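You operate a simulated robot arm through the tools that you are given. There is no shell and no other tool. Be economical: measure what you need, move in short steps, check, and stop when the job is done.

Carry out the task below with a simulated two-armed robot. There is one attempt and no reset: what you move stays moved.

TASK
Pick up the orange filter with one hand, pass it to the other hand and put it in the inside of the orange bin. Take the grey housing from the top of the dark bench and leave it in the inside of the yellow crate with flaps. Put the white card that says "spare" from the top of the dark bench on top of the carton there and the white card labelled "full" on the top of the wooden bench. Open the upper drawer, take the short orange housing and put it in the inside of the upper drawer, then shut the drawer. Open the lower drawer, put the short pink housing in the inside of the lower drawer and shut the drawer again. Fetch the short purple housing and set it in the inside of the green good bin. Take the long green housing and leave it on the top of the short table. Press the down button two times. Put the closed yellow housing on the top of the green-topped table away on the back row of the long table. Push the binder cover shut. Any order will do.

Only the result counts: the job must be done as asked and must still hold three seconds after the hand-in. Knocking over, shifting, dropping, spilling or breaking anything else fails it. A push-on lid holds only when it is set on centred and level and pressed home; a screw cap is set on level and turned clockwise until tight.

THE ROBOT
Two 7-joint arms with two-finger parallel grippers on one trunk, on a base that drives. Base frame: it is fixed to the floor where the robot stands at the start and does not move with it; the origin is under the middle of the robot, x ahead of it, y to its left, z up. Lengths are in m, angles in rad, forces in N, time in s.
The left shoulder is at the start at [0.08, 0.131, 0.947], the right one opposite. With the tool pointing down near the work surface each hand reaches from about 0.4 to 0.86 m from the robot's upright axis, wherever it stands, measured 20 degrees to its own side. Places, roughly: back row of the long table (18x148 cm) [3.92, -9.62, 0.84]; binder cover [1, -2.4, 1]; carton [1, -2, 1]; closed yellow housing (8x12x7 cm) [-4.6, -7.3, 0.9]; down button [-2, -5.6, 0.9]; grey housing [0.5, -2, 1]; inside of the green good bin (20x16 cm) [0.32, -9.56, 0.9]; inside of the lower drawer [2.1, -1.9, 0.5]; inside of the orange bin (25x30 cm) [3.68, -2.04, 1]; inside of the upper drawer [2.1, -1.9, 0.7]; inside of the yellow crate with flaps [2.9, -3.7, 0.9]; long green housing [-2, -8, 1]; lower drawer [2.1, -2, 0.5]; orange filter [0.5, 0, 1]; short orange housing [1.25, -2, 1]; short pink housing [1, -2.25, 1]; short purple housing [-2.5, -7.75, 0.75]; top of the short table (34x18 cm) [1.2, -6.28, 0.9]; top of the wooden bench [2.4, -1.8, 0.9]; upper drawer [2.1, -2, 0.7]; white card [1, -2, 1]. Payload 1.57 kg a hand.
The tool frame of a hand sits at the grasp point between the pads (the TCP): z along the fingers, y along the line on which they close. The tips reach 0.03 m beyond it. The gripper opens to 0.11 m. The fingers are 0.024 m wide and 0.012 m thick; the gripper's body (0.048 by 0.112 m) begins 0.078 m behind the TCP.
Orientation is that of the tool frame in the base frame, as [roll, pitch, yaw] about the fixed x, y, z axes, in that order (R = Rz(yaw) Ry(pitch) Rx(roll)). With the fingers straight down and closing along the base's y, the tool's x points along the base's -x, its y along +y and its z along -z.

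THE INTERFACE
- The arms move only by the tool step_arm. It takes "left_plan", "right_plan" or both (then of equal length, played together; a hand with none holds still); each is a list of rows, each an object of numbers (a shift or turn left out is 0, a gripper value left out holds the last): "rx", "ry", "rz": the turn, a rotation vector about the tool's x, y, z in rad; "x", "y", "z": the shift along the tool's x, y, z in m; "grip": the opening, from 0 (shut) to 1 (fully open). In form: [{"rx": .., "ry": .., "rz": .., "x": .., "y": .., "z": .., "grip": ..}, ...]. A call has 1 to 12 rows; each row shifts and turns the commanded pose from where the row before left it, along the tool's axes as they then stand. A row lasts 0.2 s, in which the tool goes at most 0.05 m and 0.15 rad; a call with a longer step from one row to the next is refused whole, and so is a gripper value outside its range. A pose out of reach is approached as far as the arm can. The call stops where the force on the tool passes 40 N (or 10 N more than at its start, if that is more) or the arm is blocked; 0.2 s more then pass. The fingers move at their own pace (about 0.108 m/s each) and stop on an object; they squeeze with about 25 N. The grip force told is the motor's: it shows also when the fingers shut on nothing. Time passes only in rows, and 0.2 s behind the last, so rows that do not move let the fingers close. It gives the time, the measured TCP pose, the force on the tool (base axes), the opening and the grip force at its end, in the units of the frame above (readings bear some noise), with the torque about the TCP (base axes, N m) and any sound that the robot's microphone picked up.
- Cameras (640 x 400 px; columns grow to the right, rows downward): "scene" is now at [-0.0542, 0.0066, 1.4144]; the picture's right is [0.09, -1.00, 0.00], its down [-0.61, -0.06, -0.79] and it looks along [0.79, 0.07, -0.61] (base axes); focal length 284 px, centre (320, 200). "left" rides on the left gripper at [0.07, -0.016, -0.141] in its tool frame; the picture's right is [0.23, 0.97, 0.00], its down [-0.86, 0.20, -0.48] and it looks along [-0.47, 0.11, 0.88] (tool axes); focal length 222 px, centre (320, 200). "right" rides on the right gripper at [0.07, 0.016, -0.141] in its tool frame; the picture's right is [-0.23, 0.97, 0.00], its down [-0.86, -0.20, -0.48] and it looks along [-0.47, -0.11, 0.88] (tool axes); focal length 222 px, centre (320, 200). There is no depth. A picture from a camera that has moved, and an enlarged one, comes with that camera's place and axes in the base frame and with its lens.
- snapshot(camera): a new picture of that camera. The clock stands still meanwhile.
- drive_base(legs): drives the robot by 1 to 6 legs, each [ahead, left, turn to the left] in m, m and rad, along the robot's own axes; the way and the turn of a leg run together, so that a leg with both is an arc; at most 1.5 m and 3.142 rad a leg. The arms and the cameras ride along, it lands a little off, and it stops where it bumps. It gives what a move gives.
- pan_tilt(pan, tilt): turns the head with the scene camera to pan (to the left, within 1.902 rad either way) and tilt (down, from -0.506 to 1.204), counted from straight ahead of the robot. It gives what a move gives.
- close_up(camera, box): a new picture of the part [left, top, right, bottom] of that camera's present view, enlarged. The clock stands still meanwhile.
- job_done(): hands the job in; it is judged then, once.

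Go step by step. Nothing tells you exact positions but the pictures and the camera data: compare them with the known pose of the tool, close in by small moves and look again before you grip or let go. The budget is 577 turns and 370 pictures, counting those below and the enlarged ones. Unless the task says otherwise, let go and move clear before handing in.

The tools are called after "Emit:" as name(argument=value, ...) on one line, values as JSON. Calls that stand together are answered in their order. step_arm: Moves the arms, as the interface text tells. Its arguments: {"type":"object","properties":{"left_plan":{"type":"array"},"right_plan":{"type":"array"}},"required":[]} The other tools are called the same way: drive_base (legs) drives the base; pan_tilt (pan, tilt) turns the head that bears the scene camera; snapshot (camera) takes a picture; close_up (camera, box) takes an enlarged picture of a part of a camera's view; job_done () hands the job in.

At the start:

```text
time: 0.0
left_eef_pos: [0.4787, 0.1832, 1.038]
left_tcp_rot: [-3.141, 0.0, 3.141]
left_ft_force: [-0.2, 0.0, 0.1]
left_wrist_torque: [-0.03, -0.01, 0.0]
left_width: 0.1098
left_gripper_force: 0.1
right_eef_pos: [0.5623, -0.1786, 1.0976]
right_tcp_rot: [3.141, 0.0, -3.141]
right_ft_force: [-0.6, -0.3, 0.3]
right_wrist_torque: [0.01, -0.03, -0.02]
right_width: 0.1101
right_gripper_force: 0.0
robot x, y, heading: [0.0016, -0.0009, -0.002]
head pan, tilt: [0.094, 0.658]
```

scene: 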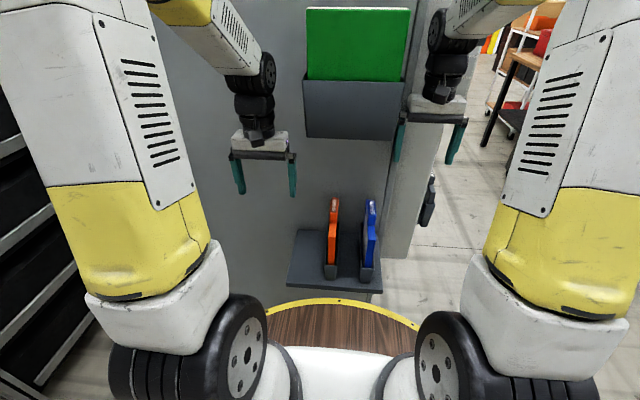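
right: 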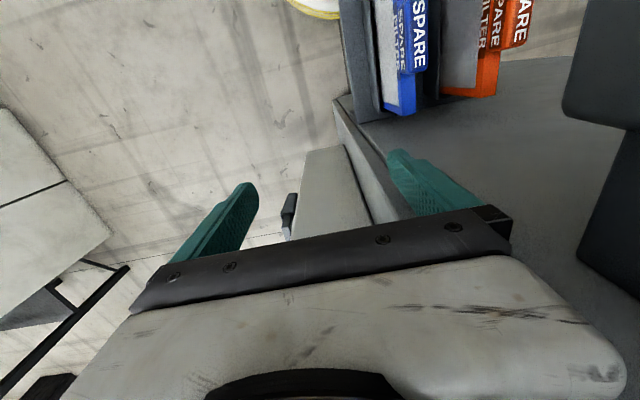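
left: 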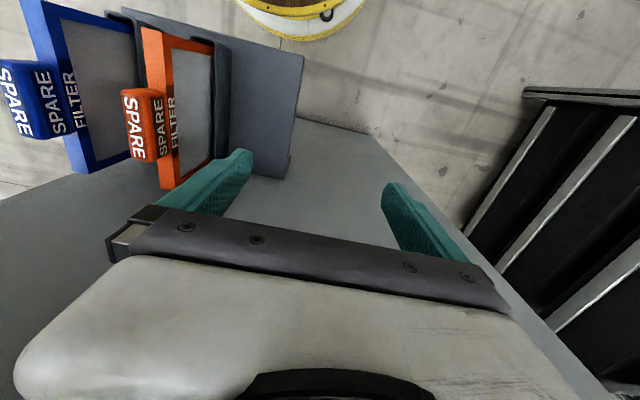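

I see an orange and a blue filter standing in a small rack ahead; the orange one is between the hands. I look closer before planning the grasp.

Emit:
close_up(camera="scene", box=[260, 170, 420, 300])

Emit:
pan_tilt(pan=-0.9, tilt=0.4)

Emit:
snapshot(camera="scene")

```text
3.08 times, centred on (340, 235) of scene
camera zoom: at [-0.0542, 0.0066, 1.4144], right [0.09, -1.0, 0.0], down [-0.61, -0.06, -0.79], along [0.79, 0.07, -0.61], focal length 875 px, centre (258, 92)
```

zoom: 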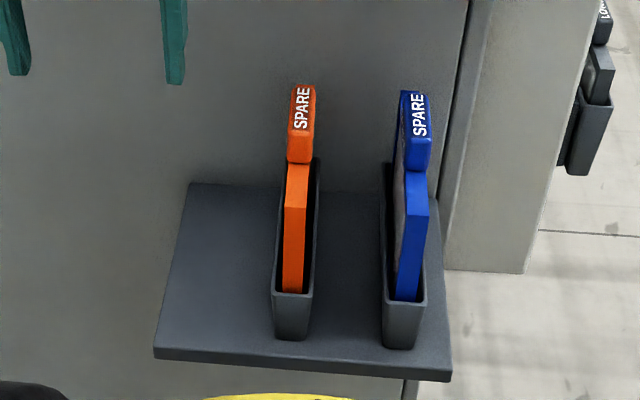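

```text
time: 1.3
left_eef_pos: [0.4784, 0.1822, 1.0394]
left_tcp_rot: [-3.14, 0.001, -3.142]
left_ft_force: [0.1, -0.6, -0.4]
left_wrist_torque: [0.0, -0.01, 0.03]
left_width: 0.1101
left_gripper_force: 0.0
right_eef_pos: [0.5622, -0.1785, 1.0979]
right_tcp_rot: [-3.141, 0.0, 3.141]
right_ft_force: [0.3, -0.4, 0.3]
right_wrist_torque: [0.0, -0.01, 0.0]
right_width: 0.1101
right_gripper_force: 0.0
robot x, y, heading: [-0.0014, 0.0003, 0.002]
head pan, tilt: [-0.901, 0.4]
```

```text
365 pictures are left
camera scene: at [-0.0827, -0.0741, 1.4377], right [-0.78, -0.62, 0.0], down [-0.24, 0.3, -0.92], along [0.57, -0.72, -0.39], focal length 284 px, centre (320, 200)
```

scene: 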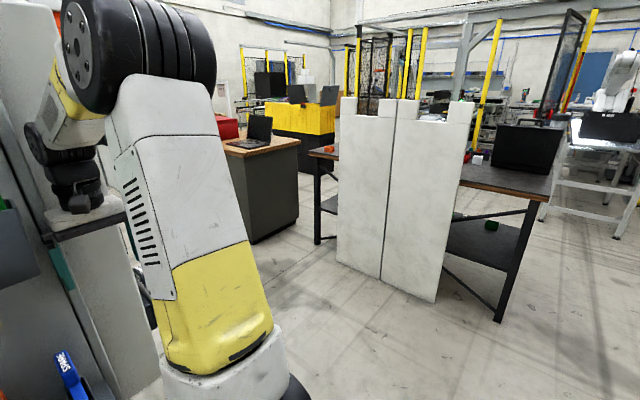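

I'll look at the filter closely with the left camera before moving.

Emit:
close_up(camera="left", box=[0, 0, 320, 200])

Emit:
pan_tilt(pan=0.0, tilt=0.75)

```text
2.00 times, centred on (160, 100) of left
camera zoom: at [0.4087, 0.1675, 1.181], right [-0.23, 0.97, 0.0], down [0.86, 0.2, 0.48], along [0.47, 0.11, -0.88], focal length 444 px, centre (640, 400)
```

zoom: 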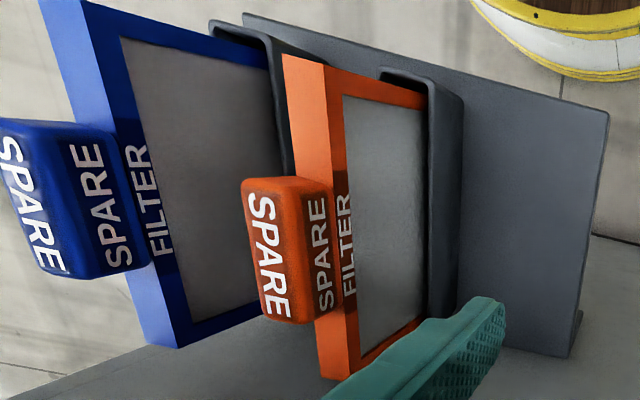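

```text
time: 2.5
left_eef_pos: [0.4782, 0.1827, 1.0401]
left_tcp_rot: [3.141, 0.0, -3.141]
left_ft_force: [0.2, 0.1, 0.9]
left_wrist_torque: [-0.01, -0.01, 0.02]
left_width: 0.1103
left_gripper_force: 0.1
right_eef_pos: [0.5633, -0.1781, 1.0985]
right_tcp_rot: [-3.141, 0.001, 3.14]
right_ft_force: [0.2, 0.2, -0.4]
right_wrist_torque: [0.02, 0.0, -0.01]
right_width: 0.1099
right_gripper_force: 0.1
robot x, y, heading: [-0.0019, -0.0024, -0.003]
head pan, tilt: [0.0, 0.75]
```

The orange tab's top is at about (0.482, 0.020, 0.984), thin along y. I bring the left hand above it with a half-open gripper.

Emit:
step_arm(left_plan=[{"z": -0.02, "grip": 0.55}, {"y": -0.041}, {"y": -0.041}, {"y": -0.041}, {"y": -0.04, "x": -0.004}, {}])

Emit:
snapshot(camera="left")

Emit:
snapshot(camera="scene")

```text
time: 3.1
left_eef_pos: [0.4768, 0.1447, 1.0587]
left_tcp_rot: [3.135, -0.003, -3.129]
left_ft_force: [0.9, 2.0, -0.9]
left_wrist_torque: [-0.35, 0.14, 0.04]
left_width: 0.0605
left_gripper_force: 0.0
right_eef_pos: [0.5631, -0.1797, 1.0978]
right_tcp_rot: [-3.139, -0.001, 3.141]
right_ft_force: [-0.5, -0.7, 0.2]
right_wrist_torque: [-0.01, -0.04, 0.01]
right_width: 0.1101
right_gripper_force: 0.0
robot x, y, heading: [0.0019, 0.0, 0.007]
head pan, tilt: [0.0, 0.75]
stopped in row 3 (left hand): the force on the tool passed its limit at 61 N (the readings are from after the stop); the commanded pose is now the measured one
```

```text
363 pictures are left
camera left: at [0.4083, 0.1273, 1.2007], right [-0.24, 0.97, 0.01], down [0.85, 0.21, 0.48], along [0.46, 0.12, -0.88], focal length 222 px, centre (320, 200)
```

left: 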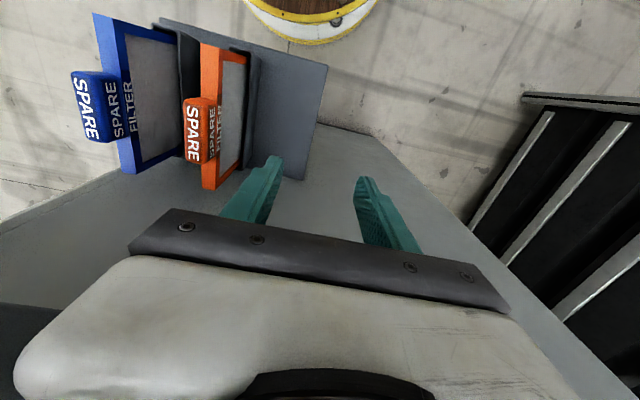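

```text
362 pictures are left
camera scene: at [-0.0575, -0.0013, 1.4066], right [0.0, -1.0, 0.0], down [-0.68, 0.0, -0.73], along [0.73, 0.0, -0.68], focal length 284 px, centre (320, 200)
```

scene: 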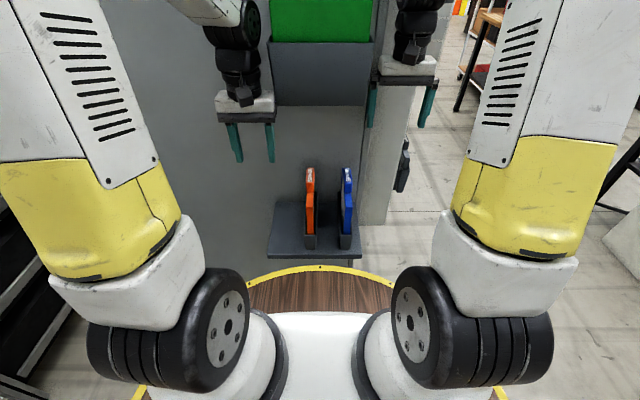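

The wrist ran into the wall-mounted green card pocket above; the filters are untouched. I'll back off, tilt the hand so it comes forward-down from my side, and approach below the pocket.

Emit:
step_arm(left_plan=[{"x": 0.04}, {"x": 0.037}, {"ry": -0.15}, {"ry": -0.15}, {"ry": -0.15}, {"ry": -0.15}, {"ry": -0.15}, {"y": -0.031, "z": 0.015}, {"y": -0.031, "z": 0.016}, {"y": -0.031, "z": 0.016}, {"y": -0.032, "z": 0.016}, {}])

Emit:
snapshot(camera="left")

Emit:
close_up(camera="scene", box=[240, 100, 400, 280])

```text
time: 5.7
left_eef_pos: [0.5024, 0.0117, 1.0621]
left_tcp_rot: [3.134, 0.747, -3.137]
left_ft_force: [0.0, -0.1, -1.6]
left_wrist_torque: [0.0, 0.01, 0.04]
left_width: 0.0604
left_gripper_force: 0.1
left hand out of reach, approached as far as the arm can: row 5, 6, 7
right_eef_pos: [0.5631, -0.1792, 1.0977]
right_tcp_rot: [3.141, 0.001, 3.141]
right_ft_force: [-0.1, 0.0, 0.0]
right_wrist_torque: [-0.01, 0.01, 0.0]
right_width: 0.1099
right_gripper_force: 0.0
robot x, y, heading: [-0.0019, -0.0001, 0.001]
head pan, tilt: [0.0, 0.75]
```

```text
361 pictures are left
camera left: at [0.356, -0.004, 1.1195], right [-0.18, 0.97, -0.15], down [0.3, 0.2, 0.93], along [0.94, 0.12, -0.33], focal length 222 px, centre (320, 200)
```

left: 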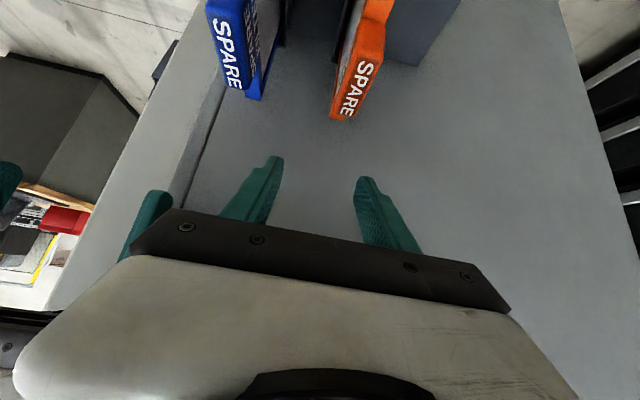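

```text
2.22 times, centred on (320, 190) of scene
camera zoom: at [-0.0575, -0.0016, 1.4066], right [0.0, -1.0, 0.0], down [-0.68, 0.0, -0.73], along [0.73, 0.0, -0.68], focal length 632 px, centre (320, 222)
```

zoom: 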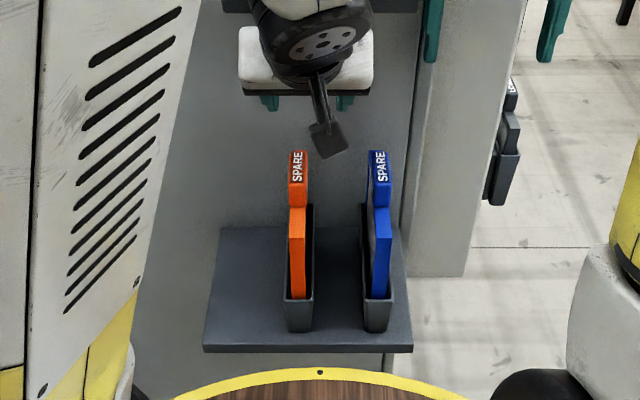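

The tab's top centre is confirmed at about (0.482, 0.024, 0.984). The arm is too cramped this close, so I back the base 0.15 m.

Emit:
drive_base(legs=[[-0.15, 0, 0]])

Emit:
snapshot(camera="left")

```text
time: 7.1
left_eef_pos: [0.352, 0.0131, 1.0624]
left_tcp_rot: [3.131, 0.745, -3.14]
left_ft_force: [0.5, 0.2, -0.1]
left_wrist_torque: [0.0, -0.01, 0.03]
left_width: 0.0603
left_gripper_force: 0.0
right_eef_pos: [0.4128, -0.1801, 1.0977]
right_tcp_rot: [3.14, 0.0, 3.138]
right_ft_force: [1.6, -0.3, -0.2]
right_wrist_torque: [0.02, -0.04, -0.01]
right_width: 0.1101
right_gripper_force: 0.0
robot x, y, heading: [-0.1555, 0.0006, 0.006]
head pan, tilt: [0.0, 0.75]
```

```text
359 pictures are left
camera left: at [0.2054, -0.0041, 1.1197], right [-0.18, 0.97, -0.15], down [0.3, 0.2, 0.93], along [0.94, 0.12, -0.33], focal length 222 px, centre (320, 200)
```

left: 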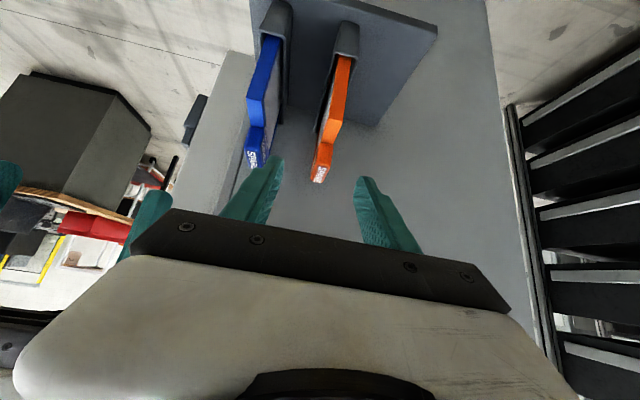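

Now I move along the tool axis to just short of the tab and check.

Emit:
step_arm(left_plan=[{"x": -0.03, "y": 0.011}, {"z": 0.04}, {"z": 0.04}, {"z": 0.02}, {}])

Emit:
snapshot(camera="left")

Emit:
close_up(camera="scene", box=[240, 100, 400, 260])

```text
time: 8.3
left_eef_pos: [0.4424, 0.0241, 1.0109]
left_tcp_rot: [3.13, 0.746, -3.139]
left_ft_force: [0.0, -0.7, 0.1]
left_wrist_torque: [-0.04, -0.03, 0.01]
left_width: 0.0602
left_gripper_force: 0.1
right_eef_pos: [0.4122, -0.179, 1.0964]
right_tcp_rot: [-3.141, 0.0, 3.14]
right_ft_force: [-0.4, 0.3, -0.6]
right_wrist_torque: [-0.03, 0.0, -0.04]
right_width: 0.1099
right_gripper_force: 0.0
robot x, y, heading: [-0.1508, 0.0016, -0.006]
head pan, tilt: [0.0, 0.75]
```

```text
358 pictures are left
camera left: at [0.2956, 0.0074, 1.0667], right [-0.18, 0.97, -0.15], down [0.3, 0.2, 0.93], along [0.94, 0.12, -0.33], focal length 222 px, centre (320, 200)
```

left: 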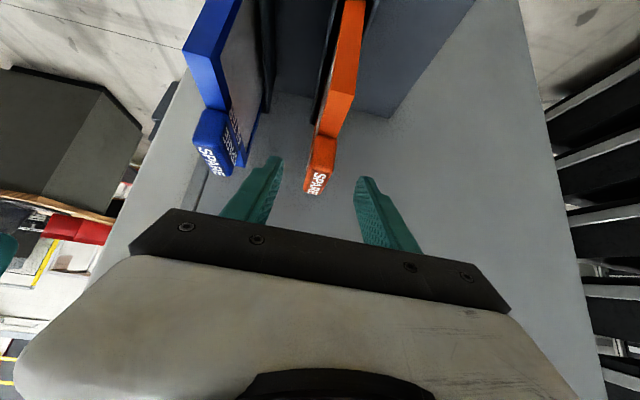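

```text
2.50 times, centred on (320, 180) of scene
camera zoom: at [-0.208, -0.0016, 1.4066], right [0.0, -1.0, 0.0], down [-0.68, 0.0, -0.73], along [0.73, 0.0, -0.68], focal length 711 px, centre (320, 250)
```

zoom: 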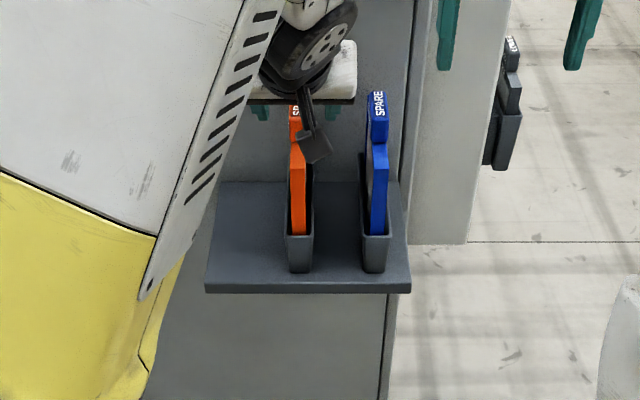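

The tab is between the fingers. I advance and close.

Emit:
step_arm(left_plan=[{"z": 0.03}, {"z": 0.028}, {}, {"grip": 0}, {}, {}, {}])

Emit:
snapshot(camera="left")

```text
time: 9.9
left_eef_pos: [0.4827, 0.0246, 0.9671]
left_tcp_rot: [3.132, 0.748, -3.14]
left_ft_force: [0.0, -2.1, -0.8]
left_wrist_torque: [-0.35, -0.1, -0.16]
left_width: 0.0197
left_gripper_force: 25.2
right_eef_pos: [0.4137, -0.1801, 1.0972]
right_tcp_rot: [3.141, 0.0, 3.139]
right_ft_force: [0.4, 0.0, 0.5]
right_wrist_torque: [0.04, 0.0, 0.0]
right_width: 0.1098
right_gripper_force: 0.0
robot x, y, heading: [-0.1523, 0.0018, 0.002]
head pan, tilt: [0.0, 0.75]
```

```text
356 pictures are left
camera left: at [0.3356, 0.0075, 1.0238], right [-0.18, 0.97, -0.15], down [0.3, 0.2, 0.93], along [0.94, 0.12, -0.33], focal length 222 px, centre (320, 200)
```

left: 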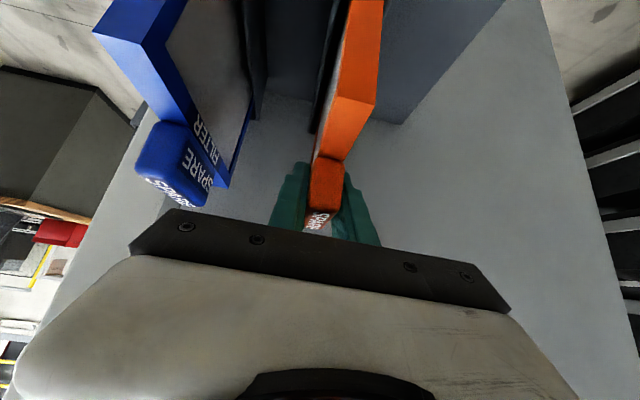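

Gripped at 0.020 m. I lift straight up.

Emit:
step_arm(left_plan=[{"z": -0.022, "x": -0.0204}, {"z": -0.022, "x": -0.0204}, {"z": -0.022, "x": -0.0204}, {"z": -0.022, "x": -0.0204}])

Emit:
snapshot(camera="scene")

Emit:
snapshot(camera="right")

```text
time: 10.9
left_eef_pos: [0.4812, 0.0251, 1.0888]
left_tcp_rot: [3.132, 0.745, -3.14]
left_ft_force: [0.3, -0.4, -0.6]
left_wrist_torque: [-0.03, 0.03, 0.02]
left_width: 0.0197
left_gripper_force: 24.6
right_eef_pos: [0.4129, -0.1794, 1.0971]
right_tcp_rot: [-3.141, -0.001, 3.139]
right_ft_force: [0.8, 0.7, -0.5]
right_wrist_torque: [0.02, 0.05, 0.0]
right_width: 0.1101
right_gripper_force: 0.2
robot x, y, heading: [-0.1524, 0.0, 0.002]
head pan, tilt: [0.0, 0.75]
```

```text
355 pictures are left
camera scene: at [-0.2078, -0.0017, 1.4066], right [0.0, -1.0, 0.0], down [-0.68, 0.0, -0.73], along [0.73, 0.0, -0.68], focal length 284 px, centre (320, 200)
```

scene: 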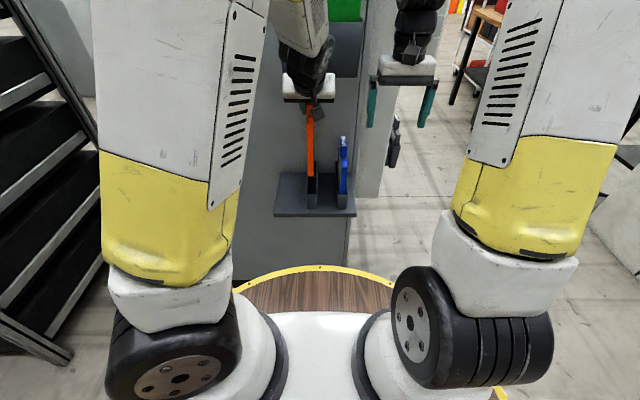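

```text
354 pictures are left
camera right: at [0.3423, -0.1637, 1.2391], right [0.23, 0.97, 0.0], down [0.85, -0.2, 0.48], along [0.47, -0.11, -0.88], focal length 222 px, centre (320, 200)
```

right: 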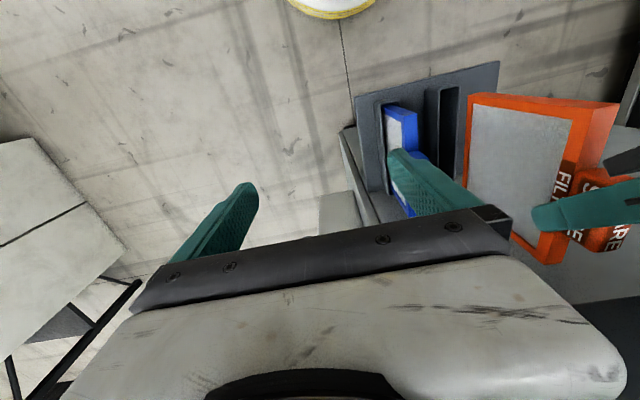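

Nearly out. I lift a little more, then look at the bottom edge.

Emit:
step_arm(left_plan=[{"z": -0.018, "x": -0.017}, {"z": -0.011, "x": -0.01}, {}])

Emit:
close_up(camera="right", box=[340, 50, 640, 290])

Emit:
close_up(camera="scene", box=[260, 60, 400, 220])

```text
time: 11.7
left_eef_pos: [0.4808, 0.0246, 1.1265]
left_tcp_rot: [3.131, 0.747, -3.141]
left_ft_force: [0.9, 0.1, -0.3]
left_wrist_torque: [-0.01, 0.02, 0.01]
left_width: 0.0196
left_gripper_force: 25.3
right_eef_pos: [0.4128, -0.18, 1.0971]
right_tcp_rot: [3.141, 0.0, 3.139]
right_ft_force: [0.4, -0.6, -0.8]
right_wrist_torque: [-0.04, 0.0, 0.01]
right_width: 0.1096
right_gripper_force: 0.0
robot x, y, heading: [-0.1496, 0.0009, -0.0]
head pan, tilt: [0.0, 0.75]
```

```text
1.67 times, centred on (490, 170) of right
camera zoom: at [0.3421, -0.1637, 1.2392], right [0.23, 0.97, 0.0], down [0.85, -0.2, 0.48], along [0.47, -0.11, -0.88], focal length 370 px, centre (37, 250)
```

zoom: 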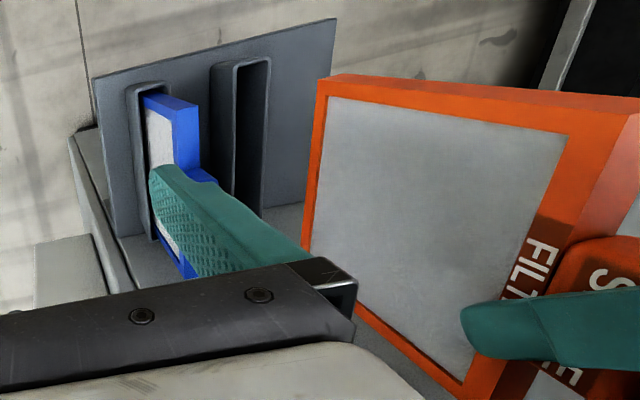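

```text
2.50 times, centred on (330, 140) of scene
camera zoom: at [-0.208, -0.0016, 1.4066], right [0.0, -1.0, 0.0], down [-0.68, 0.0, -0.73], along [0.73, 0.0, -0.68], focal length 711 px, centre (295, 350)
```

zoom: 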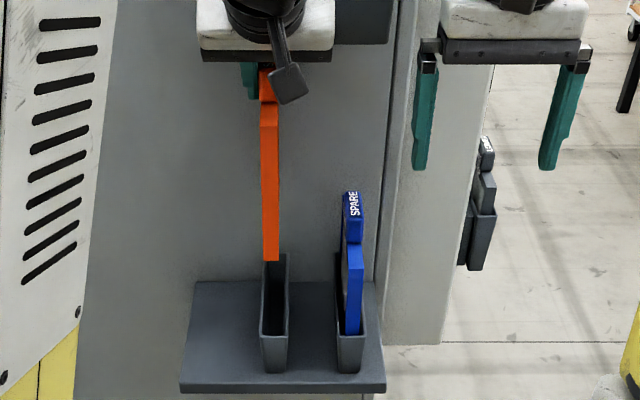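

The filter is out of its slot. I back up 0.25 m for room to hand it over.

Emit:
drive_base(legs=[[-0.25, 0, 0]])

Emit:
snapshot(camera="scene")

```text
time: 13.5
left_eef_pos: [0.2311, 0.0254, 1.1268]
left_tcp_rot: [3.132, 0.748, -3.138]
left_ft_force: [-0.1, 0.3, -0.4]
left_wrist_torque: [-0.01, 0.01, 0.0]
left_width: 0.0195
left_gripper_force: 24.5
right_eef_pos: [0.162, -0.1796, 1.097]
right_tcp_rot: [3.141, 0.0, -3.141]
right_ft_force: [-0.2, -0.9, 0.2]
right_wrist_torque: [0.01, -0.02, 0.0]
right_width: 0.11
right_gripper_force: 0.0
robot x, y, heading: [-0.4029, 0.0004, -0.003]
head pan, tilt: [0.0, 0.75]
```

```text
351 pictures are left
camera scene: at [-0.4584, -0.0018, 1.4066], right [0.0, -1.0, 0.0], down [-0.68, 0.0, -0.73], along [0.73, 0.0, -0.68], focal length 284 px, centre (320, 200)
```

scene: 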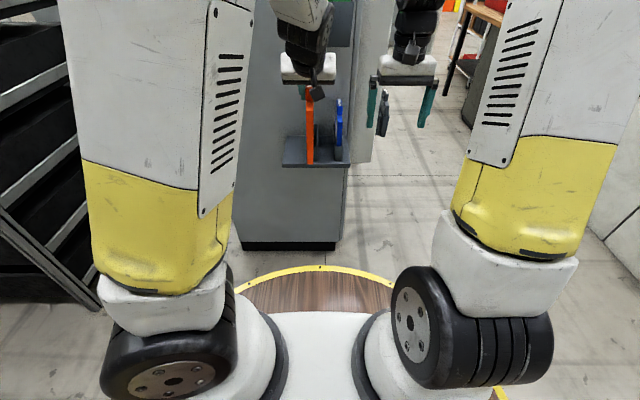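

The filter panel (about 14×14 cm) hangs from the left hand. I yaw the left hand so the panel's edge faces the right hand.

Emit:
step_arm(left_plan=[{"rx": 0.1, "rz": 0.108}, {"rx": 0.1, "rz": 0.108}, {"rx": 0.1, "rz": 0.108}, {"rx": 0.1, "rz": 0.108}, {"rx": 0.1, "rz": 0.108}, {"rx": 0.1, "rz": 0.108}, {"rx": 0.1, "rz": 0.108}, {"rx": 0.1, "rz": 0.108}, {"rx": 0.1, "rz": 0.108}, {"rx": 0.1, "rz": 0.108}, {"rx": 0.068, "rz": 0.073}])

Emit:
step_arm(right_plan=[{"y": -0.04}, {"y": -0.03}])

Emit:
snapshot(camera="scene")

```text
time: 15.9
left_eef_pos: [0.2006, 0.0028, 1.1283]
left_tcp_rot: [3.14, 0.741, 1.578]
left_ft_force: [-0.3, -0.2, -0.6]
left_wrist_torque: [-0.04, 0.01, -0.01]
left_width: 0.0196
left_gripper_force: 24.8
left hand out of reach, approached as far as the arm can: row 10, 11
right_eef_pos: [0.1623, -0.178, 1.0968]
right_tcp_rot: [3.141, 0.0, -3.141]
right_ft_force: [0.8, 0.1, -0.3]
right_wrist_torque: [-0.01, 0.01, 0.04]
right_width: 0.1099
right_gripper_force: 0.2
robot x, y, heading: [-0.3999, -0.0038, -0.0]
head pan, tilt: [0.0, 0.75]
```

```text
time: 16.5
left_eef_pos: [0.2013, 0.0042, 1.13]
left_tcp_rot: [-3.141, 0.741, 1.58]
left_ft_force: [-0.5, 0.4, -0.8]
left_wrist_torque: [0.01, 0.01, 0.0]
left_width: 0.0197
left_gripper_force: 25.0
right_eef_pos: [0.16, -0.2484, 1.0992]
right_tcp_rot: [-3.14, 0.001, -3.142]
right_ft_force: [-0.8, -0.1, 0.7]
right_wrist_torque: [-0.06, 0.03, -0.03]
right_width: 0.11
right_gripper_force: 0.0
robot x, y, heading: [-0.3999, 0.0002, 0.006]
head pan, tilt: [0.0, 0.75]
```

```text
350 pictures are left
camera scene: at [-0.4585, -0.0016, 1.4066], right [0.0, -1.0, 0.0], down [-0.68, 0.0, -0.73], along [0.73, 0.0, -0.68], focal length 284 px, centre (320, 200)
```

scene: 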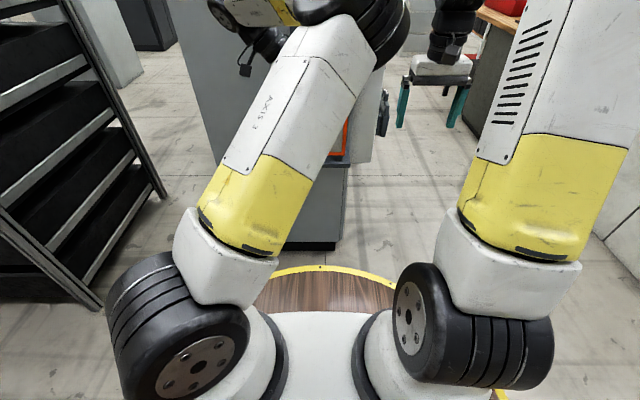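

The left hand holds the panel edge-on to the right. Now I turn and tilt the right hand to mirror it.

Emit:
step_arm(right_plan=[{"rz": -0.145}, {"rz": -0.145}, {"rz": -0.145}, {"rz": -0.145}, {"rz": -0.145}, {"rz": -0.145}, {"rz": -0.145}, {"rz": -0.145}, {"rz": -0.145}, {"rz": -0.145}, {"rz": -0.12}])

Emit:
step_arm(right_plan=[{"ry": -0.15}, {"ry": -0.15}, {"ry": -0.15}, {"ry": -0.15}, {"ry": -0.15}, {}])

Emit:
snapshot(camera="right")

```text
time: 18.9
left_eef_pos: [0.2016, 0.003, 1.1292]
left_tcp_rot: [-3.14, 0.739, 1.583]
left_ft_force: [0.0, -0.6, -0.3]
left_wrist_torque: [-0.02, 0.01, 0.0]
left_width: 0.0196
left_gripper_force: 24.6
right_eef_pos: [0.162, -0.2495, 1.098]
right_tcp_rot: [-3.141, 0.0, -1.569]
right_ft_force: [0.4, 1.0, -0.6]
right_wrist_torque: [0.01, 0.0, 0.02]
right_width: 0.1101
right_gripper_force: 0.0
robot x, y, heading: [-0.4063, -0.0009, -0.003]
head pan, tilt: [0.0, 0.75]
```

```text
time: 20.3
left_eef_pos: [0.2003, 0.0026, 1.13]
left_tcp_rot: [-3.14, 0.741, 1.581]
left_ft_force: [0.2, -0.1, 0.0]
left_wrist_torque: [0.02, 0.01, 0.0]
left_width: 0.0196
left_gripper_force: 25.0
right_eef_pos: [0.1624, -0.2501, 1.0975]
right_tcp_rot: [-3.14, 0.75, -1.57]
right_ft_force: [-0.5, -0.2, 0.2]
right_wrist_torque: [-0.04, 0.02, -0.04]
right_width: 0.1099
right_gripper_force: 0.1
robot x, y, heading: [-0.4023, -0.0007, 0.001]
head pan, tilt: [0.0, 0.75]
```

```text
349 pictures are left
camera right: at [0.1453, -0.3972, 1.1539], right [-0.97, 0.17, 0.15], down [0.2, 0.3, 0.93], along [0.11, 0.94, -0.32], focal length 222 px, centre (320, 200)
```

right: 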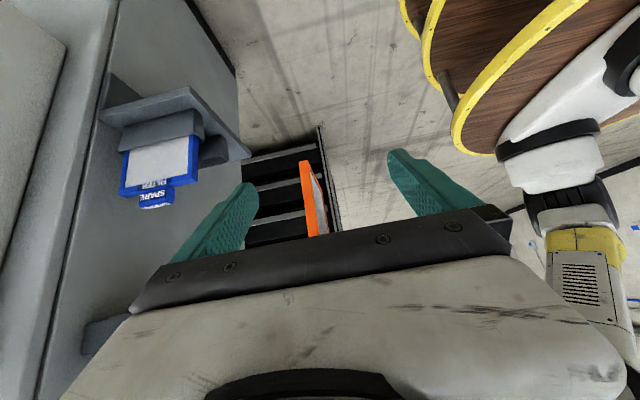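

The panel edge is at x≈0.202, bottom z≈0.97. I approach it with the right hand, stopping short.

Emit:
step_arm(right_plan=[{"y": -0.04}, {"x": -0.036, "z": 0.03}, {"x": -0.036, "z": 0.03}, {"x": -0.035, "z": 0.03}, {"z": 0.02}, {}])

Emit:
snapshot(camera="right")

Emit:
snapshot(camera="left")

```text
time: 21.7
left_eef_pos: [0.2022, 0.003, 1.1296]
left_tcp_rot: [3.141, 0.74, 1.583]
left_ft_force: [0.2, -0.9, -0.1]
left_wrist_torque: [0.01, 0.04, 0.0]
left_width: 0.0196
left_gripper_force: 24.8
right_eef_pos: [0.2016, -0.0958, 1.0911]
right_tcp_rot: [3.141, 0.749, -1.57]
right_ft_force: [-0.3, 1.0, 0.8]
right_wrist_torque: [-0.01, 0.04, 0.04]
right_width: 0.1098
right_gripper_force: 0.2
robot x, y, heading: [-0.4005, -0.0025, 0.003]
head pan, tilt: [0.0, 0.75]
```

```text
348 pictures are left
camera right: at [0.1851, -0.2435, 1.1462], right [-0.97, 0.17, 0.16], down [0.2, 0.3, 0.93], along [0.11, 0.94, -0.33], focal length 222 px, centre (320, 200)
```

right: 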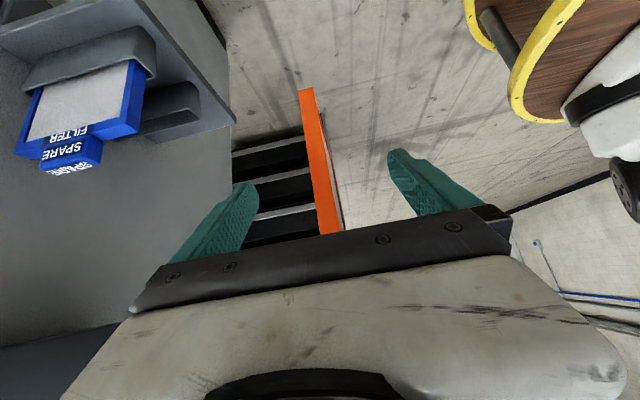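

```text
347 pictures are left
camera left: at [0.1845, 0.1504, 1.188], right [0.97, 0.18, -0.15], down [0.2, -0.31, 0.93], along [0.12, -0.94, -0.33], focal length 222 px, centre (320, 200)
```

left: 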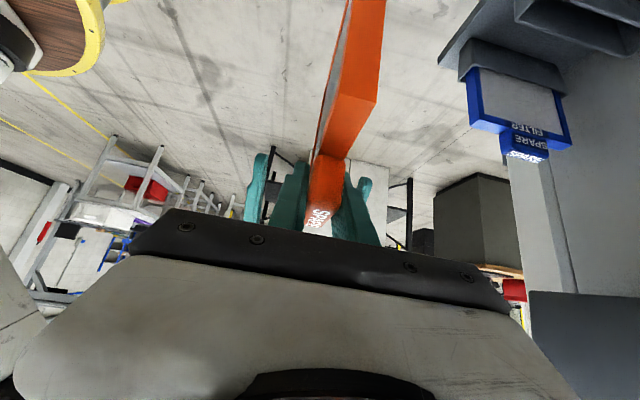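

The panel is centred between the right fingers. I go in and close.

Emit:
step_arm(right_plan=[{"z": 0.03}, {"z": 0.03}, {"z": 0.02}, {"grip": 0}, {}, {}, {}, {}])

Emit:
snapshot(camera="right")

```text
time: 23.5
left_eef_pos: [0.2015, 0.0029, 1.1295]
left_tcp_rot: [-3.141, 0.739, 1.58]
left_ft_force: [-1.5, -0.4, 1.3]
left_wrist_torque: [0.05, 0.01, -0.41]
left_width: 0.0196
left_gripper_force: 25.2
right_eef_pos: [0.2027, -0.0418, 1.0315]
right_tcp_rot: [-3.14, 0.748, -1.571]
right_ft_force: [1.5, 0.4, -1.4]
right_wrist_torque: [-0.21, 0.13, 0.26]
right_width: 0.0154
right_gripper_force: 25.4
robot x, y, heading: [-0.4028, -0.0004, -0.003]
head pan, tilt: [0.0, 0.75]
```

```text
346 pictures are left
camera right: at [0.1853, -0.1885, 1.0876], right [-0.97, 0.17, 0.15], down [0.2, 0.3, 0.93], along [0.11, 0.94, -0.33], focal length 222 px, centre (320, 200)
```

right: 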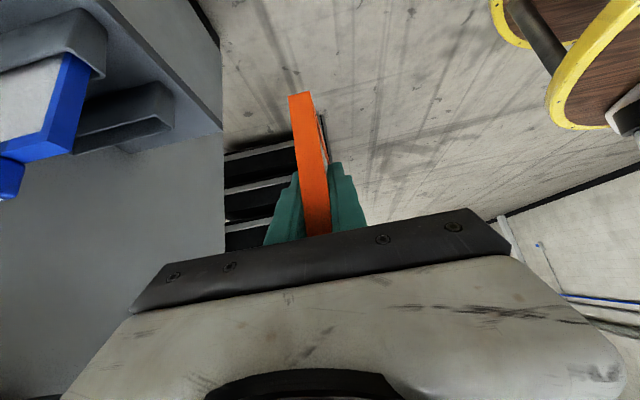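

Right hand holds the panel (15 mm). I release with the left and back it away along its axis.

Emit:
step_arm(left_plan=[{"grip": 0.5}, {}, {"z": -0.03}, {"z": -0.04}, {"z": -0.04}, {"z": -0.04}])

Emit:
snapshot(camera="left")

```text
time: 24.9
left_eef_pos: [0.1576, 0.0724, 1.2434]
left_tcp_rot: [-3.141, 0.74, 1.579]
left_ft_force: [0.5, -1.3, -0.3]
left_wrist_torque: [-0.01, 0.0, -0.04]
left_width: 0.0549
left_gripper_force: 0.0
left hand out of reach, approached as far as the arm can: row 3, 4, 5, 6
right_eef_pos: [0.2027, -0.041, 1.031]
right_tcp_rot: [3.14, 0.748, -1.569]
right_ft_force: [-0.2, -0.2, -0.6]
right_wrist_torque: [-0.01, -0.01, 0.01]
right_width: 0.0157
right_gripper_force: 25.5
robot x, y, heading: [-0.4004, -0.0006, 0.001]
head pan, tilt: [0.0, 0.75]
```

```text
345 pictures are left
camera left: at [0.1403, 0.2191, 1.302], right [0.97, 0.18, -0.15], down [0.2, -0.31, 0.93], along [0.12, -0.94, -0.33], focal length 222 px, centre (320, 200)
```

left: 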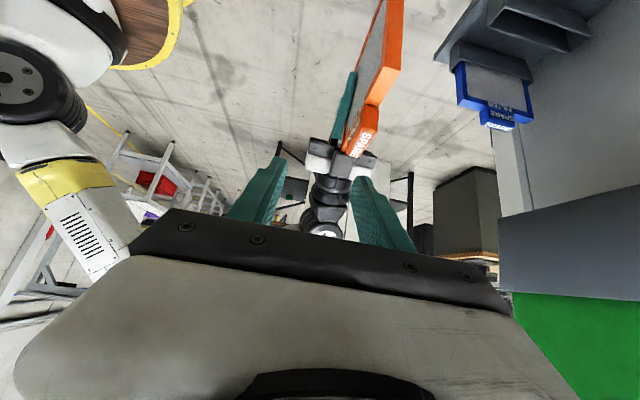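

The filter is in the right hand. I separate the hands sideways and turn both back to face forward.

Emit:
step_arm(left_plan=[{"x": 0.03, "z": -0.028}, {"x": 0.03, "z": -0.028}, {"x": 0.03, "z": -0.028}, {"x": 0.03, "z": -0.028}], right_plan=[{"x": 0.03, "z": -0.028}, {"x": 0.03, "z": -0.028}, {"x": 0.03, "z": -0.028}, {"x": 0.03, "z": -0.028}])

Emit:
step_arm(left_plan=[{"rx": -0.1, "rz": -0.108}, {"rx": -0.1, "rz": -0.108}, {"rx": -0.1, "rz": -0.108}, {"rx": -0.1, "rz": -0.108}, {"rx": -0.1, "rz": -0.108}, {"rx": -0.1, "rz": -0.108}, {"rx": -0.1, "rz": -0.108}, {"rx": -0.1, "rz": -0.108}, {"rx": -0.1, "rz": -0.108}, {"rx": -0.1, "rz": -0.108}, {"rx": -0.068, "rz": -0.073}], right_plan=[{"rx": 0.1, "rz": 0.108}, {"rx": 0.1, "rz": 0.108}, {"rx": 0.1, "rz": 0.108}, {"rx": 0.1, "rz": 0.108}, {"rx": 0.1, "rz": 0.108}, {"rx": 0.1, "rz": 0.108}, {"rx": 0.1, "rz": 0.108}, {"rx": 0.1, "rz": 0.108}, {"rx": 0.1, "rz": 0.108}, {"rx": 0.1, "rz": 0.108}, {"rx": 0.068, "rz": 0.073}])

Emit:
pan_tilt(pan=-0.9, tilt=0.35)

Emit:
snapshot(camera="scene")

```text
time: 25.9
left_eef_pos: [0.084, 0.1695, 1.262]
left_tcp_rot: [3.139, 0.738, 1.578]
left_ft_force: [0.5, -0.9, -0.5]
left_wrist_torque: [0.0, 0.02, 0.01]
left_width: 0.055
left_gripper_force: 0.1
left hand out of reach, approached as far as the arm can: row 1, 2, 3, 4
right_eef_pos: [0.2013, -0.2047, 1.0313]
right_tcp_rot: [3.14, 0.749, -1.572]
right_ft_force: [0.9, -0.9, -0.7]
right_wrist_torque: [0.03, 0.05, 0.01]
right_width: 0.0156
right_gripper_force: 24.8
robot x, y, heading: [-0.3989, -0.0017, 0.001]
head pan, tilt: [0.0, 0.75]
```

```text
time: 28.3
left_eef_pos: [0.0873, 0.1732, 1.2538]
left_tcp_rot: [-3.13, 0.728, -3.121]
left_ft_force: [-1.1, -0.1, -0.5]
left_wrist_torque: [0.01, -0.01, 0.0]
left_width: 0.0552
left_gripper_force: 0.1
right_eef_pos: [0.2014, -0.2065, 1.0319]
right_tcp_rot: [3.139, 0.747, 3.135]
right_ft_force: [0.4, -0.3, -0.5]
right_wrist_torque: [0.03, 0.04, 0.05]
right_width: 0.0158
right_gripper_force: 25.1
robot x, y, heading: [-0.4009, -0.0033, 0.001]
head pan, tilt: [0.0, 0.75]
```

```text
time: 29.5
left_eef_pos: [0.0861, 0.1728, 1.2549]
left_tcp_rot: [-3.13, 0.729, -3.125]
left_ft_force: [0.0, -0.4, -0.3]
left_wrist_torque: [-0.04, -0.01, 0.02]
left_width: 0.0548
left_gripper_force: 0.0
right_eef_pos: [0.2016, -0.2049, 1.0315]
right_tcp_rot: [3.14, 0.748, 3.138]
right_ft_force: [0.1, 0.3, -1.0]
right_wrist_torque: [-0.01, 0.02, 0.0]
right_width: 0.0156
right_gripper_force: 25.1
robot x, y, heading: [-0.3988, 0.0023, -0.001]
head pan, tilt: [-0.901, 0.351]
```

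```text
344 pictures are left
camera scene: at [-0.4605, -0.005, 1.4032], right [-0.04, -1.0, 0.0], down [-0.71, 0.03, -0.7], along [0.7, -0.03, -0.71], focal length 284 px, centre (320, 200)
```

scene: 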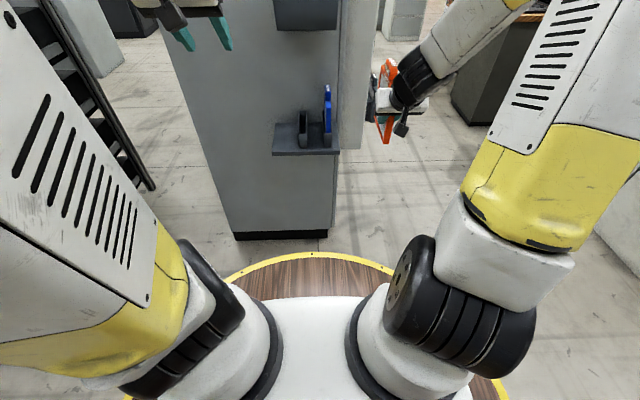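

Emit:
snapshot(camera="scene")

```text
343 pictures are left
camera scene: at [-0.4605, -0.005, 1.4032], right [-0.04, -1.0, 0.0], down [-0.71, 0.03, -0.7], along [0.7, -0.03, -0.71], focal length 284 px, centre (320, 200)
```

scene: 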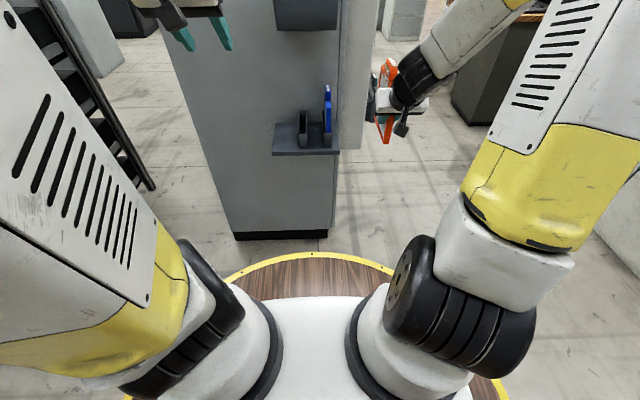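

The picture does not match the reported pan; I pan again.

Emit:
pan_tilt(pan=-1.0, tilt=0.3)

Emit:
snapshot(camera="scene")

```text
time: 30.2
left_eef_pos: [0.0859, 0.1716, 1.253]
left_tcp_rot: [-3.135, 0.73, -3.124]
left_ft_force: [1.1, 0.0, 0.3]
left_wrist_torque: [-0.01, -0.01, -0.01]
left_width: 0.0549
left_gripper_force: 0.0
right_eef_pos: [0.2018, -0.2054, 1.0321]
right_tcp_rot: [3.137, 0.746, 3.139]
right_ft_force: [-0.3, 1.0, -0.2]
right_wrist_torque: [-0.03, 0.06, 0.03]
right_width: 0.0157
right_gripper_force: 24.9
robot x, y, heading: [-0.4018, -0.0019, 0.006]
head pan, tilt: [-1.0, 0.3]
```

```text
342 pictures are left
camera scene: at [-0.4606, -0.0053, 1.4031], right [-0.04, -1.0, 0.0], down [-0.71, 0.03, -0.7], along [0.7, -0.03, -0.71], focal length 284 px, centre (320, 200)
```

scene: 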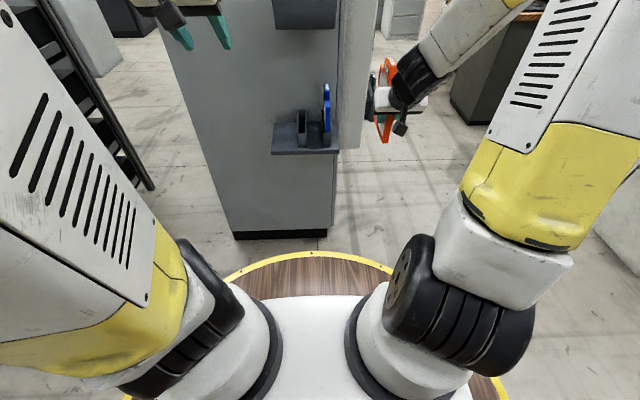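

The head seems blocked, likely by the folded left arm. I bring the left arm to its starting pose (down, lower).

Emit:
step_arm(left_plan=[{"ry": 0.15}, {"ry": 0.15}, {"ry": 0.15}, {"ry": 0.15}, {"ry": 0.13}, {"z": 0.05, "grip": 0.2}, {"z": 0.05}, {"z": 0.05}, {"z": 0.05}])

Emit:
pan_tilt(pan=-0.95, tilt=0.35)

Emit:
snapshot(camera="scene")

```text
time: 32.2
left_eef_pos: [0.0884, 0.1716, 1.0609]
left_tcp_rot: [3.134, 0.017, -3.133]
left_ft_force: [0.2, 0.4, 1.4]
left_wrist_torque: [0.02, -0.05, 0.01]
left_width: 0.0221
left_gripper_force: 0.0
right_eef_pos: [0.2006, -0.2045, 1.0323]
right_tcp_rot: [3.139, 0.747, 3.14]
right_ft_force: [0.0, -0.9, -0.2]
right_wrist_torque: [0.0, 0.01, 0.0]
right_width: 0.0152
right_gripper_force: 25.2
robot x, y, heading: [-0.3981, -0.0017, 0.001]
head pan, tilt: [-1.0, 0.3]
```

```text
time: 32.8
left_eef_pos: [0.0884, 0.1718, 1.0609]
left_tcp_rot: [3.134, 0.015, -3.131]
left_ft_force: [-0.2, -0.7, -0.2]
left_wrist_torque: [0.05, -0.02, 0.03]
left_width: 0.0221
left_gripper_force: 0.1
right_eef_pos: [0.2024, -0.205, 1.0321]
right_tcp_rot: [3.139, 0.748, 3.138]
right_ft_force: [0.3, -0.4, -0.5]
right_wrist_torque: [-0.01, 0.01, -0.03]
right_width: 0.0156
right_gripper_force: 24.8
robot x, y, heading: [-0.404, 0.0007, -0.002]
head pan, tilt: [-0.949, 0.351]
```

```text
341 pictures are left
camera scene: at [-0.4871, -0.0775, 1.4422], right [-0.81, -0.58, 0.0], down [-0.2, 0.28, -0.94], along [0.55, -0.76, -0.34], focal length 284 px, centre (320, 200)
```

scene: 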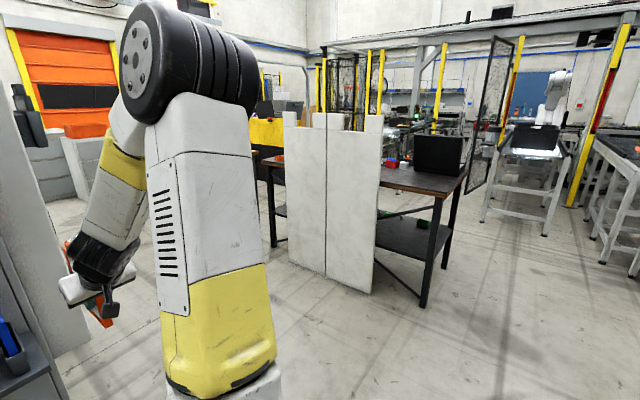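

The head is free again. White panels stand before the dark bench on this side; I'll go east along y≈-0.9 and look at the wooden bench and orange bin.

Emit:
drive_base(legs=[[0, -0.9, 0], [1.2, 0, 0]])

Emit:
pan_tilt(pan=-0.4, tilt=0.3)

Emit:
snapshot(camera="scene")

Emit:
pan_tilt(pan=-1.4, tilt=0.3)

Emit:
snapshot(camera="scene")

```text
time: 43.3
left_eef_pos: [1.3015, -0.7342, 1.0609]
left_tcp_rot: [3.134, 0.013, -3.132]
left_ft_force: [-0.3, -0.2, 0.2]
left_wrist_torque: [0.0, 0.02, 0.0]
left_width: 0.0219
left_gripper_force: 0.1
right_eef_pos: [1.415, -1.1107, 1.0318]
right_tcp_rot: [3.14, 0.746, 3.137]
right_ft_force: [0.0, -0.4, -0.3]
right_wrist_torque: [-0.01, 0.03, 0.0]
right_width: 0.0155
right_gripper_force: 24.9
robot x, y, heading: [0.8086, -0.9058, 0.001]
head pan, tilt: [-0.949, 0.351]
```

```text
time: 44.3
left_eef_pos: [1.3031, -0.7342, 1.0608]
left_tcp_rot: [3.135, 0.016, -3.133]
left_ft_force: [0.0, 0.2, -0.6]
left_wrist_torque: [-0.02, 0.03, -0.02]
left_width: 0.022
left_gripper_force: 0.0
right_eef_pos: [1.415, -1.1105, 1.0327]
right_tcp_rot: [3.14, 0.748, 3.136]
right_ft_force: [0.5, 0.2, -0.2]
right_wrist_torque: [-0.02, 0.01, -0.01]
right_width: 0.0157
right_gripper_force: 24.7
robot x, y, heading: [0.8103, -0.9067, -0.001]
head pan, tilt: [-0.4, 0.3]
```

```text
340 pictures are left
camera scene: at [0.7579, -0.9433, 1.4469], right [-0.39, -0.92, 0.0], down [-0.27, 0.12, -0.96], along [0.88, -0.37, -0.3], focal length 284 px, centre (320, 200)
```

scene: 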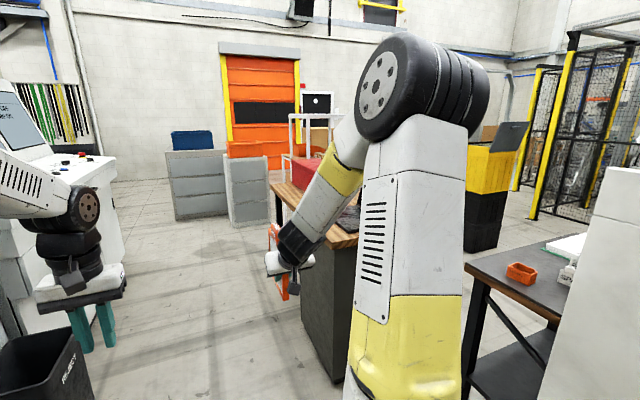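

```text
time: 45.6
left_eef_pos: [1.3017, -0.7336, 1.0621]
left_tcp_rot: [3.135, 0.015, -3.133]
left_ft_force: [0.2, -0.8, 0.3]
left_wrist_torque: [-0.01, 0.02, 0.02]
left_width: 0.022
left_gripper_force: 0.1
right_eef_pos: [1.4155, -1.1117, 1.0308]
right_tcp_rot: [3.139, 0.747, 3.137]
right_ft_force: [-0.1, 0.6, -0.2]
right_wrist_torque: [0.03, 0.08, -0.03]
right_width: 0.0157
right_gripper_force: 24.8
robot x, y, heading: [0.8095, -0.9047, -0.003]
head pan, tilt: [-1.4, 0.3]
```

```text
339 pictures are left
camera scene: at [0.6879, -0.9989, 1.4469], right [-0.99, -0.17, 0.0], down [-0.05, 0.29, -0.96], along [0.16, -0.94, -0.3], focal length 284 px, centre (320, 200)
```

scene: 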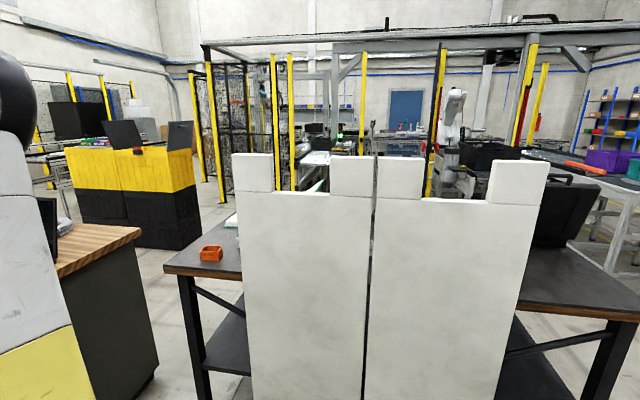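

Emit:
pan_tilt(pan=-0.2, tilt=0.3)

Emit:
close_up(camera="scene", box=[200, 80, 440, 300])

```text
time: 47.0
left_eef_pos: [1.3021, -0.7332, 1.0611]
left_tcp_rot: [3.134, 0.014, -3.132]
left_ft_force: [0.3, -0.5, -1.4]
left_wrist_torque: [-0.01, 0.0, 0.01]
left_width: 0.022
left_gripper_force: 0.2
right_eef_pos: [1.4145, -1.1105, 1.0324]
right_tcp_rot: [3.138, 0.747, 3.137]
right_ft_force: [0.8, 0.3, -0.1]
right_wrist_torque: [0.01, 0.06, -0.04]
right_width: 0.0155
right_gripper_force: 24.9
robot x, y, heading: [0.8132, -0.9065, 0.002]
head pan, tilt: [-0.201, 0.3]
```

```text
1.82 times, centred on (320, 190) of scene
camera zoom: at [0.7634, -0.9256, 1.4469], right [-0.2, -0.98, 0.0], down [-0.29, 0.06, -0.96], along [0.94, -0.19, -0.3], focal length 517 px, centre (320, 218)
```

zoom: 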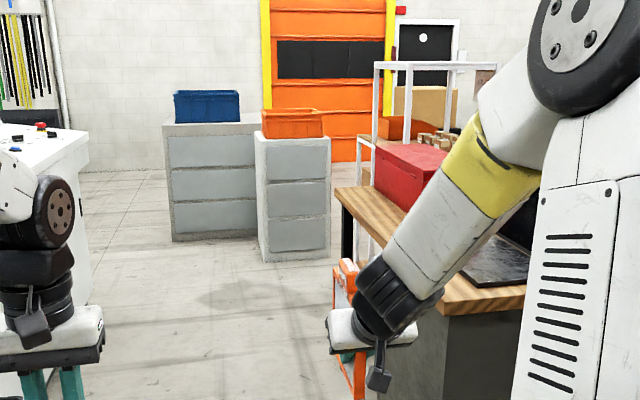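

The orange bin sits on a white rack at roughly (3.68, -2.0). I check the floor clearance ahead near the REJECT bin.

Emit:
pan_tilt(pan=0.15, tilt=0.6)

Emit:
snapshot(camera="scene")

```text
time: 47.8
left_eef_pos: [1.3036, -0.7333, 1.0604]
left_tcp_rot: [3.137, 0.016, -3.134]
left_ft_force: [0.7, 0.6, 0.0]
left_wrist_torque: [0.0, 0.03, 0.03]
left_width: 0.0221
left_gripper_force: 0.0
right_eef_pos: [1.4154, -1.1113, 1.0314]
right_tcp_rot: [3.14, 0.747, 3.134]
right_ft_force: [0.5, -0.4, 0.6]
right_wrist_torque: [0.0, 0.02, -0.01]
right_width: 0.0156
right_gripper_force: 24.8
robot x, y, heading: [0.8125, -0.9061, -0.006]
head pan, tilt: [0.15, 0.6]
```

```text
337 pictures are left
camera scene: at [0.7593, -0.8938, 1.4195], right [0.15, -0.99, 0.0], down [-0.56, -0.08, -0.83], along [0.82, 0.12, -0.56], focal length 284 px, centre (320, 200)
```

scene: 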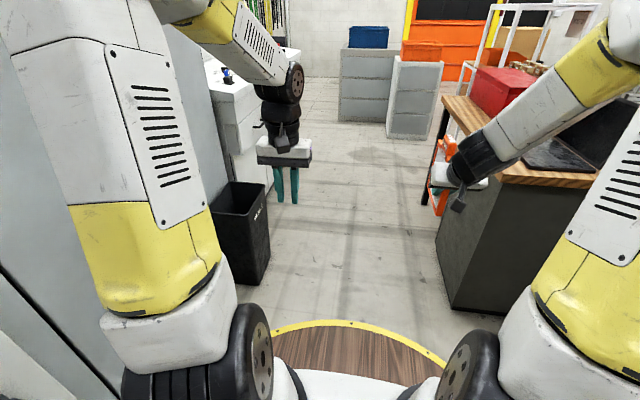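

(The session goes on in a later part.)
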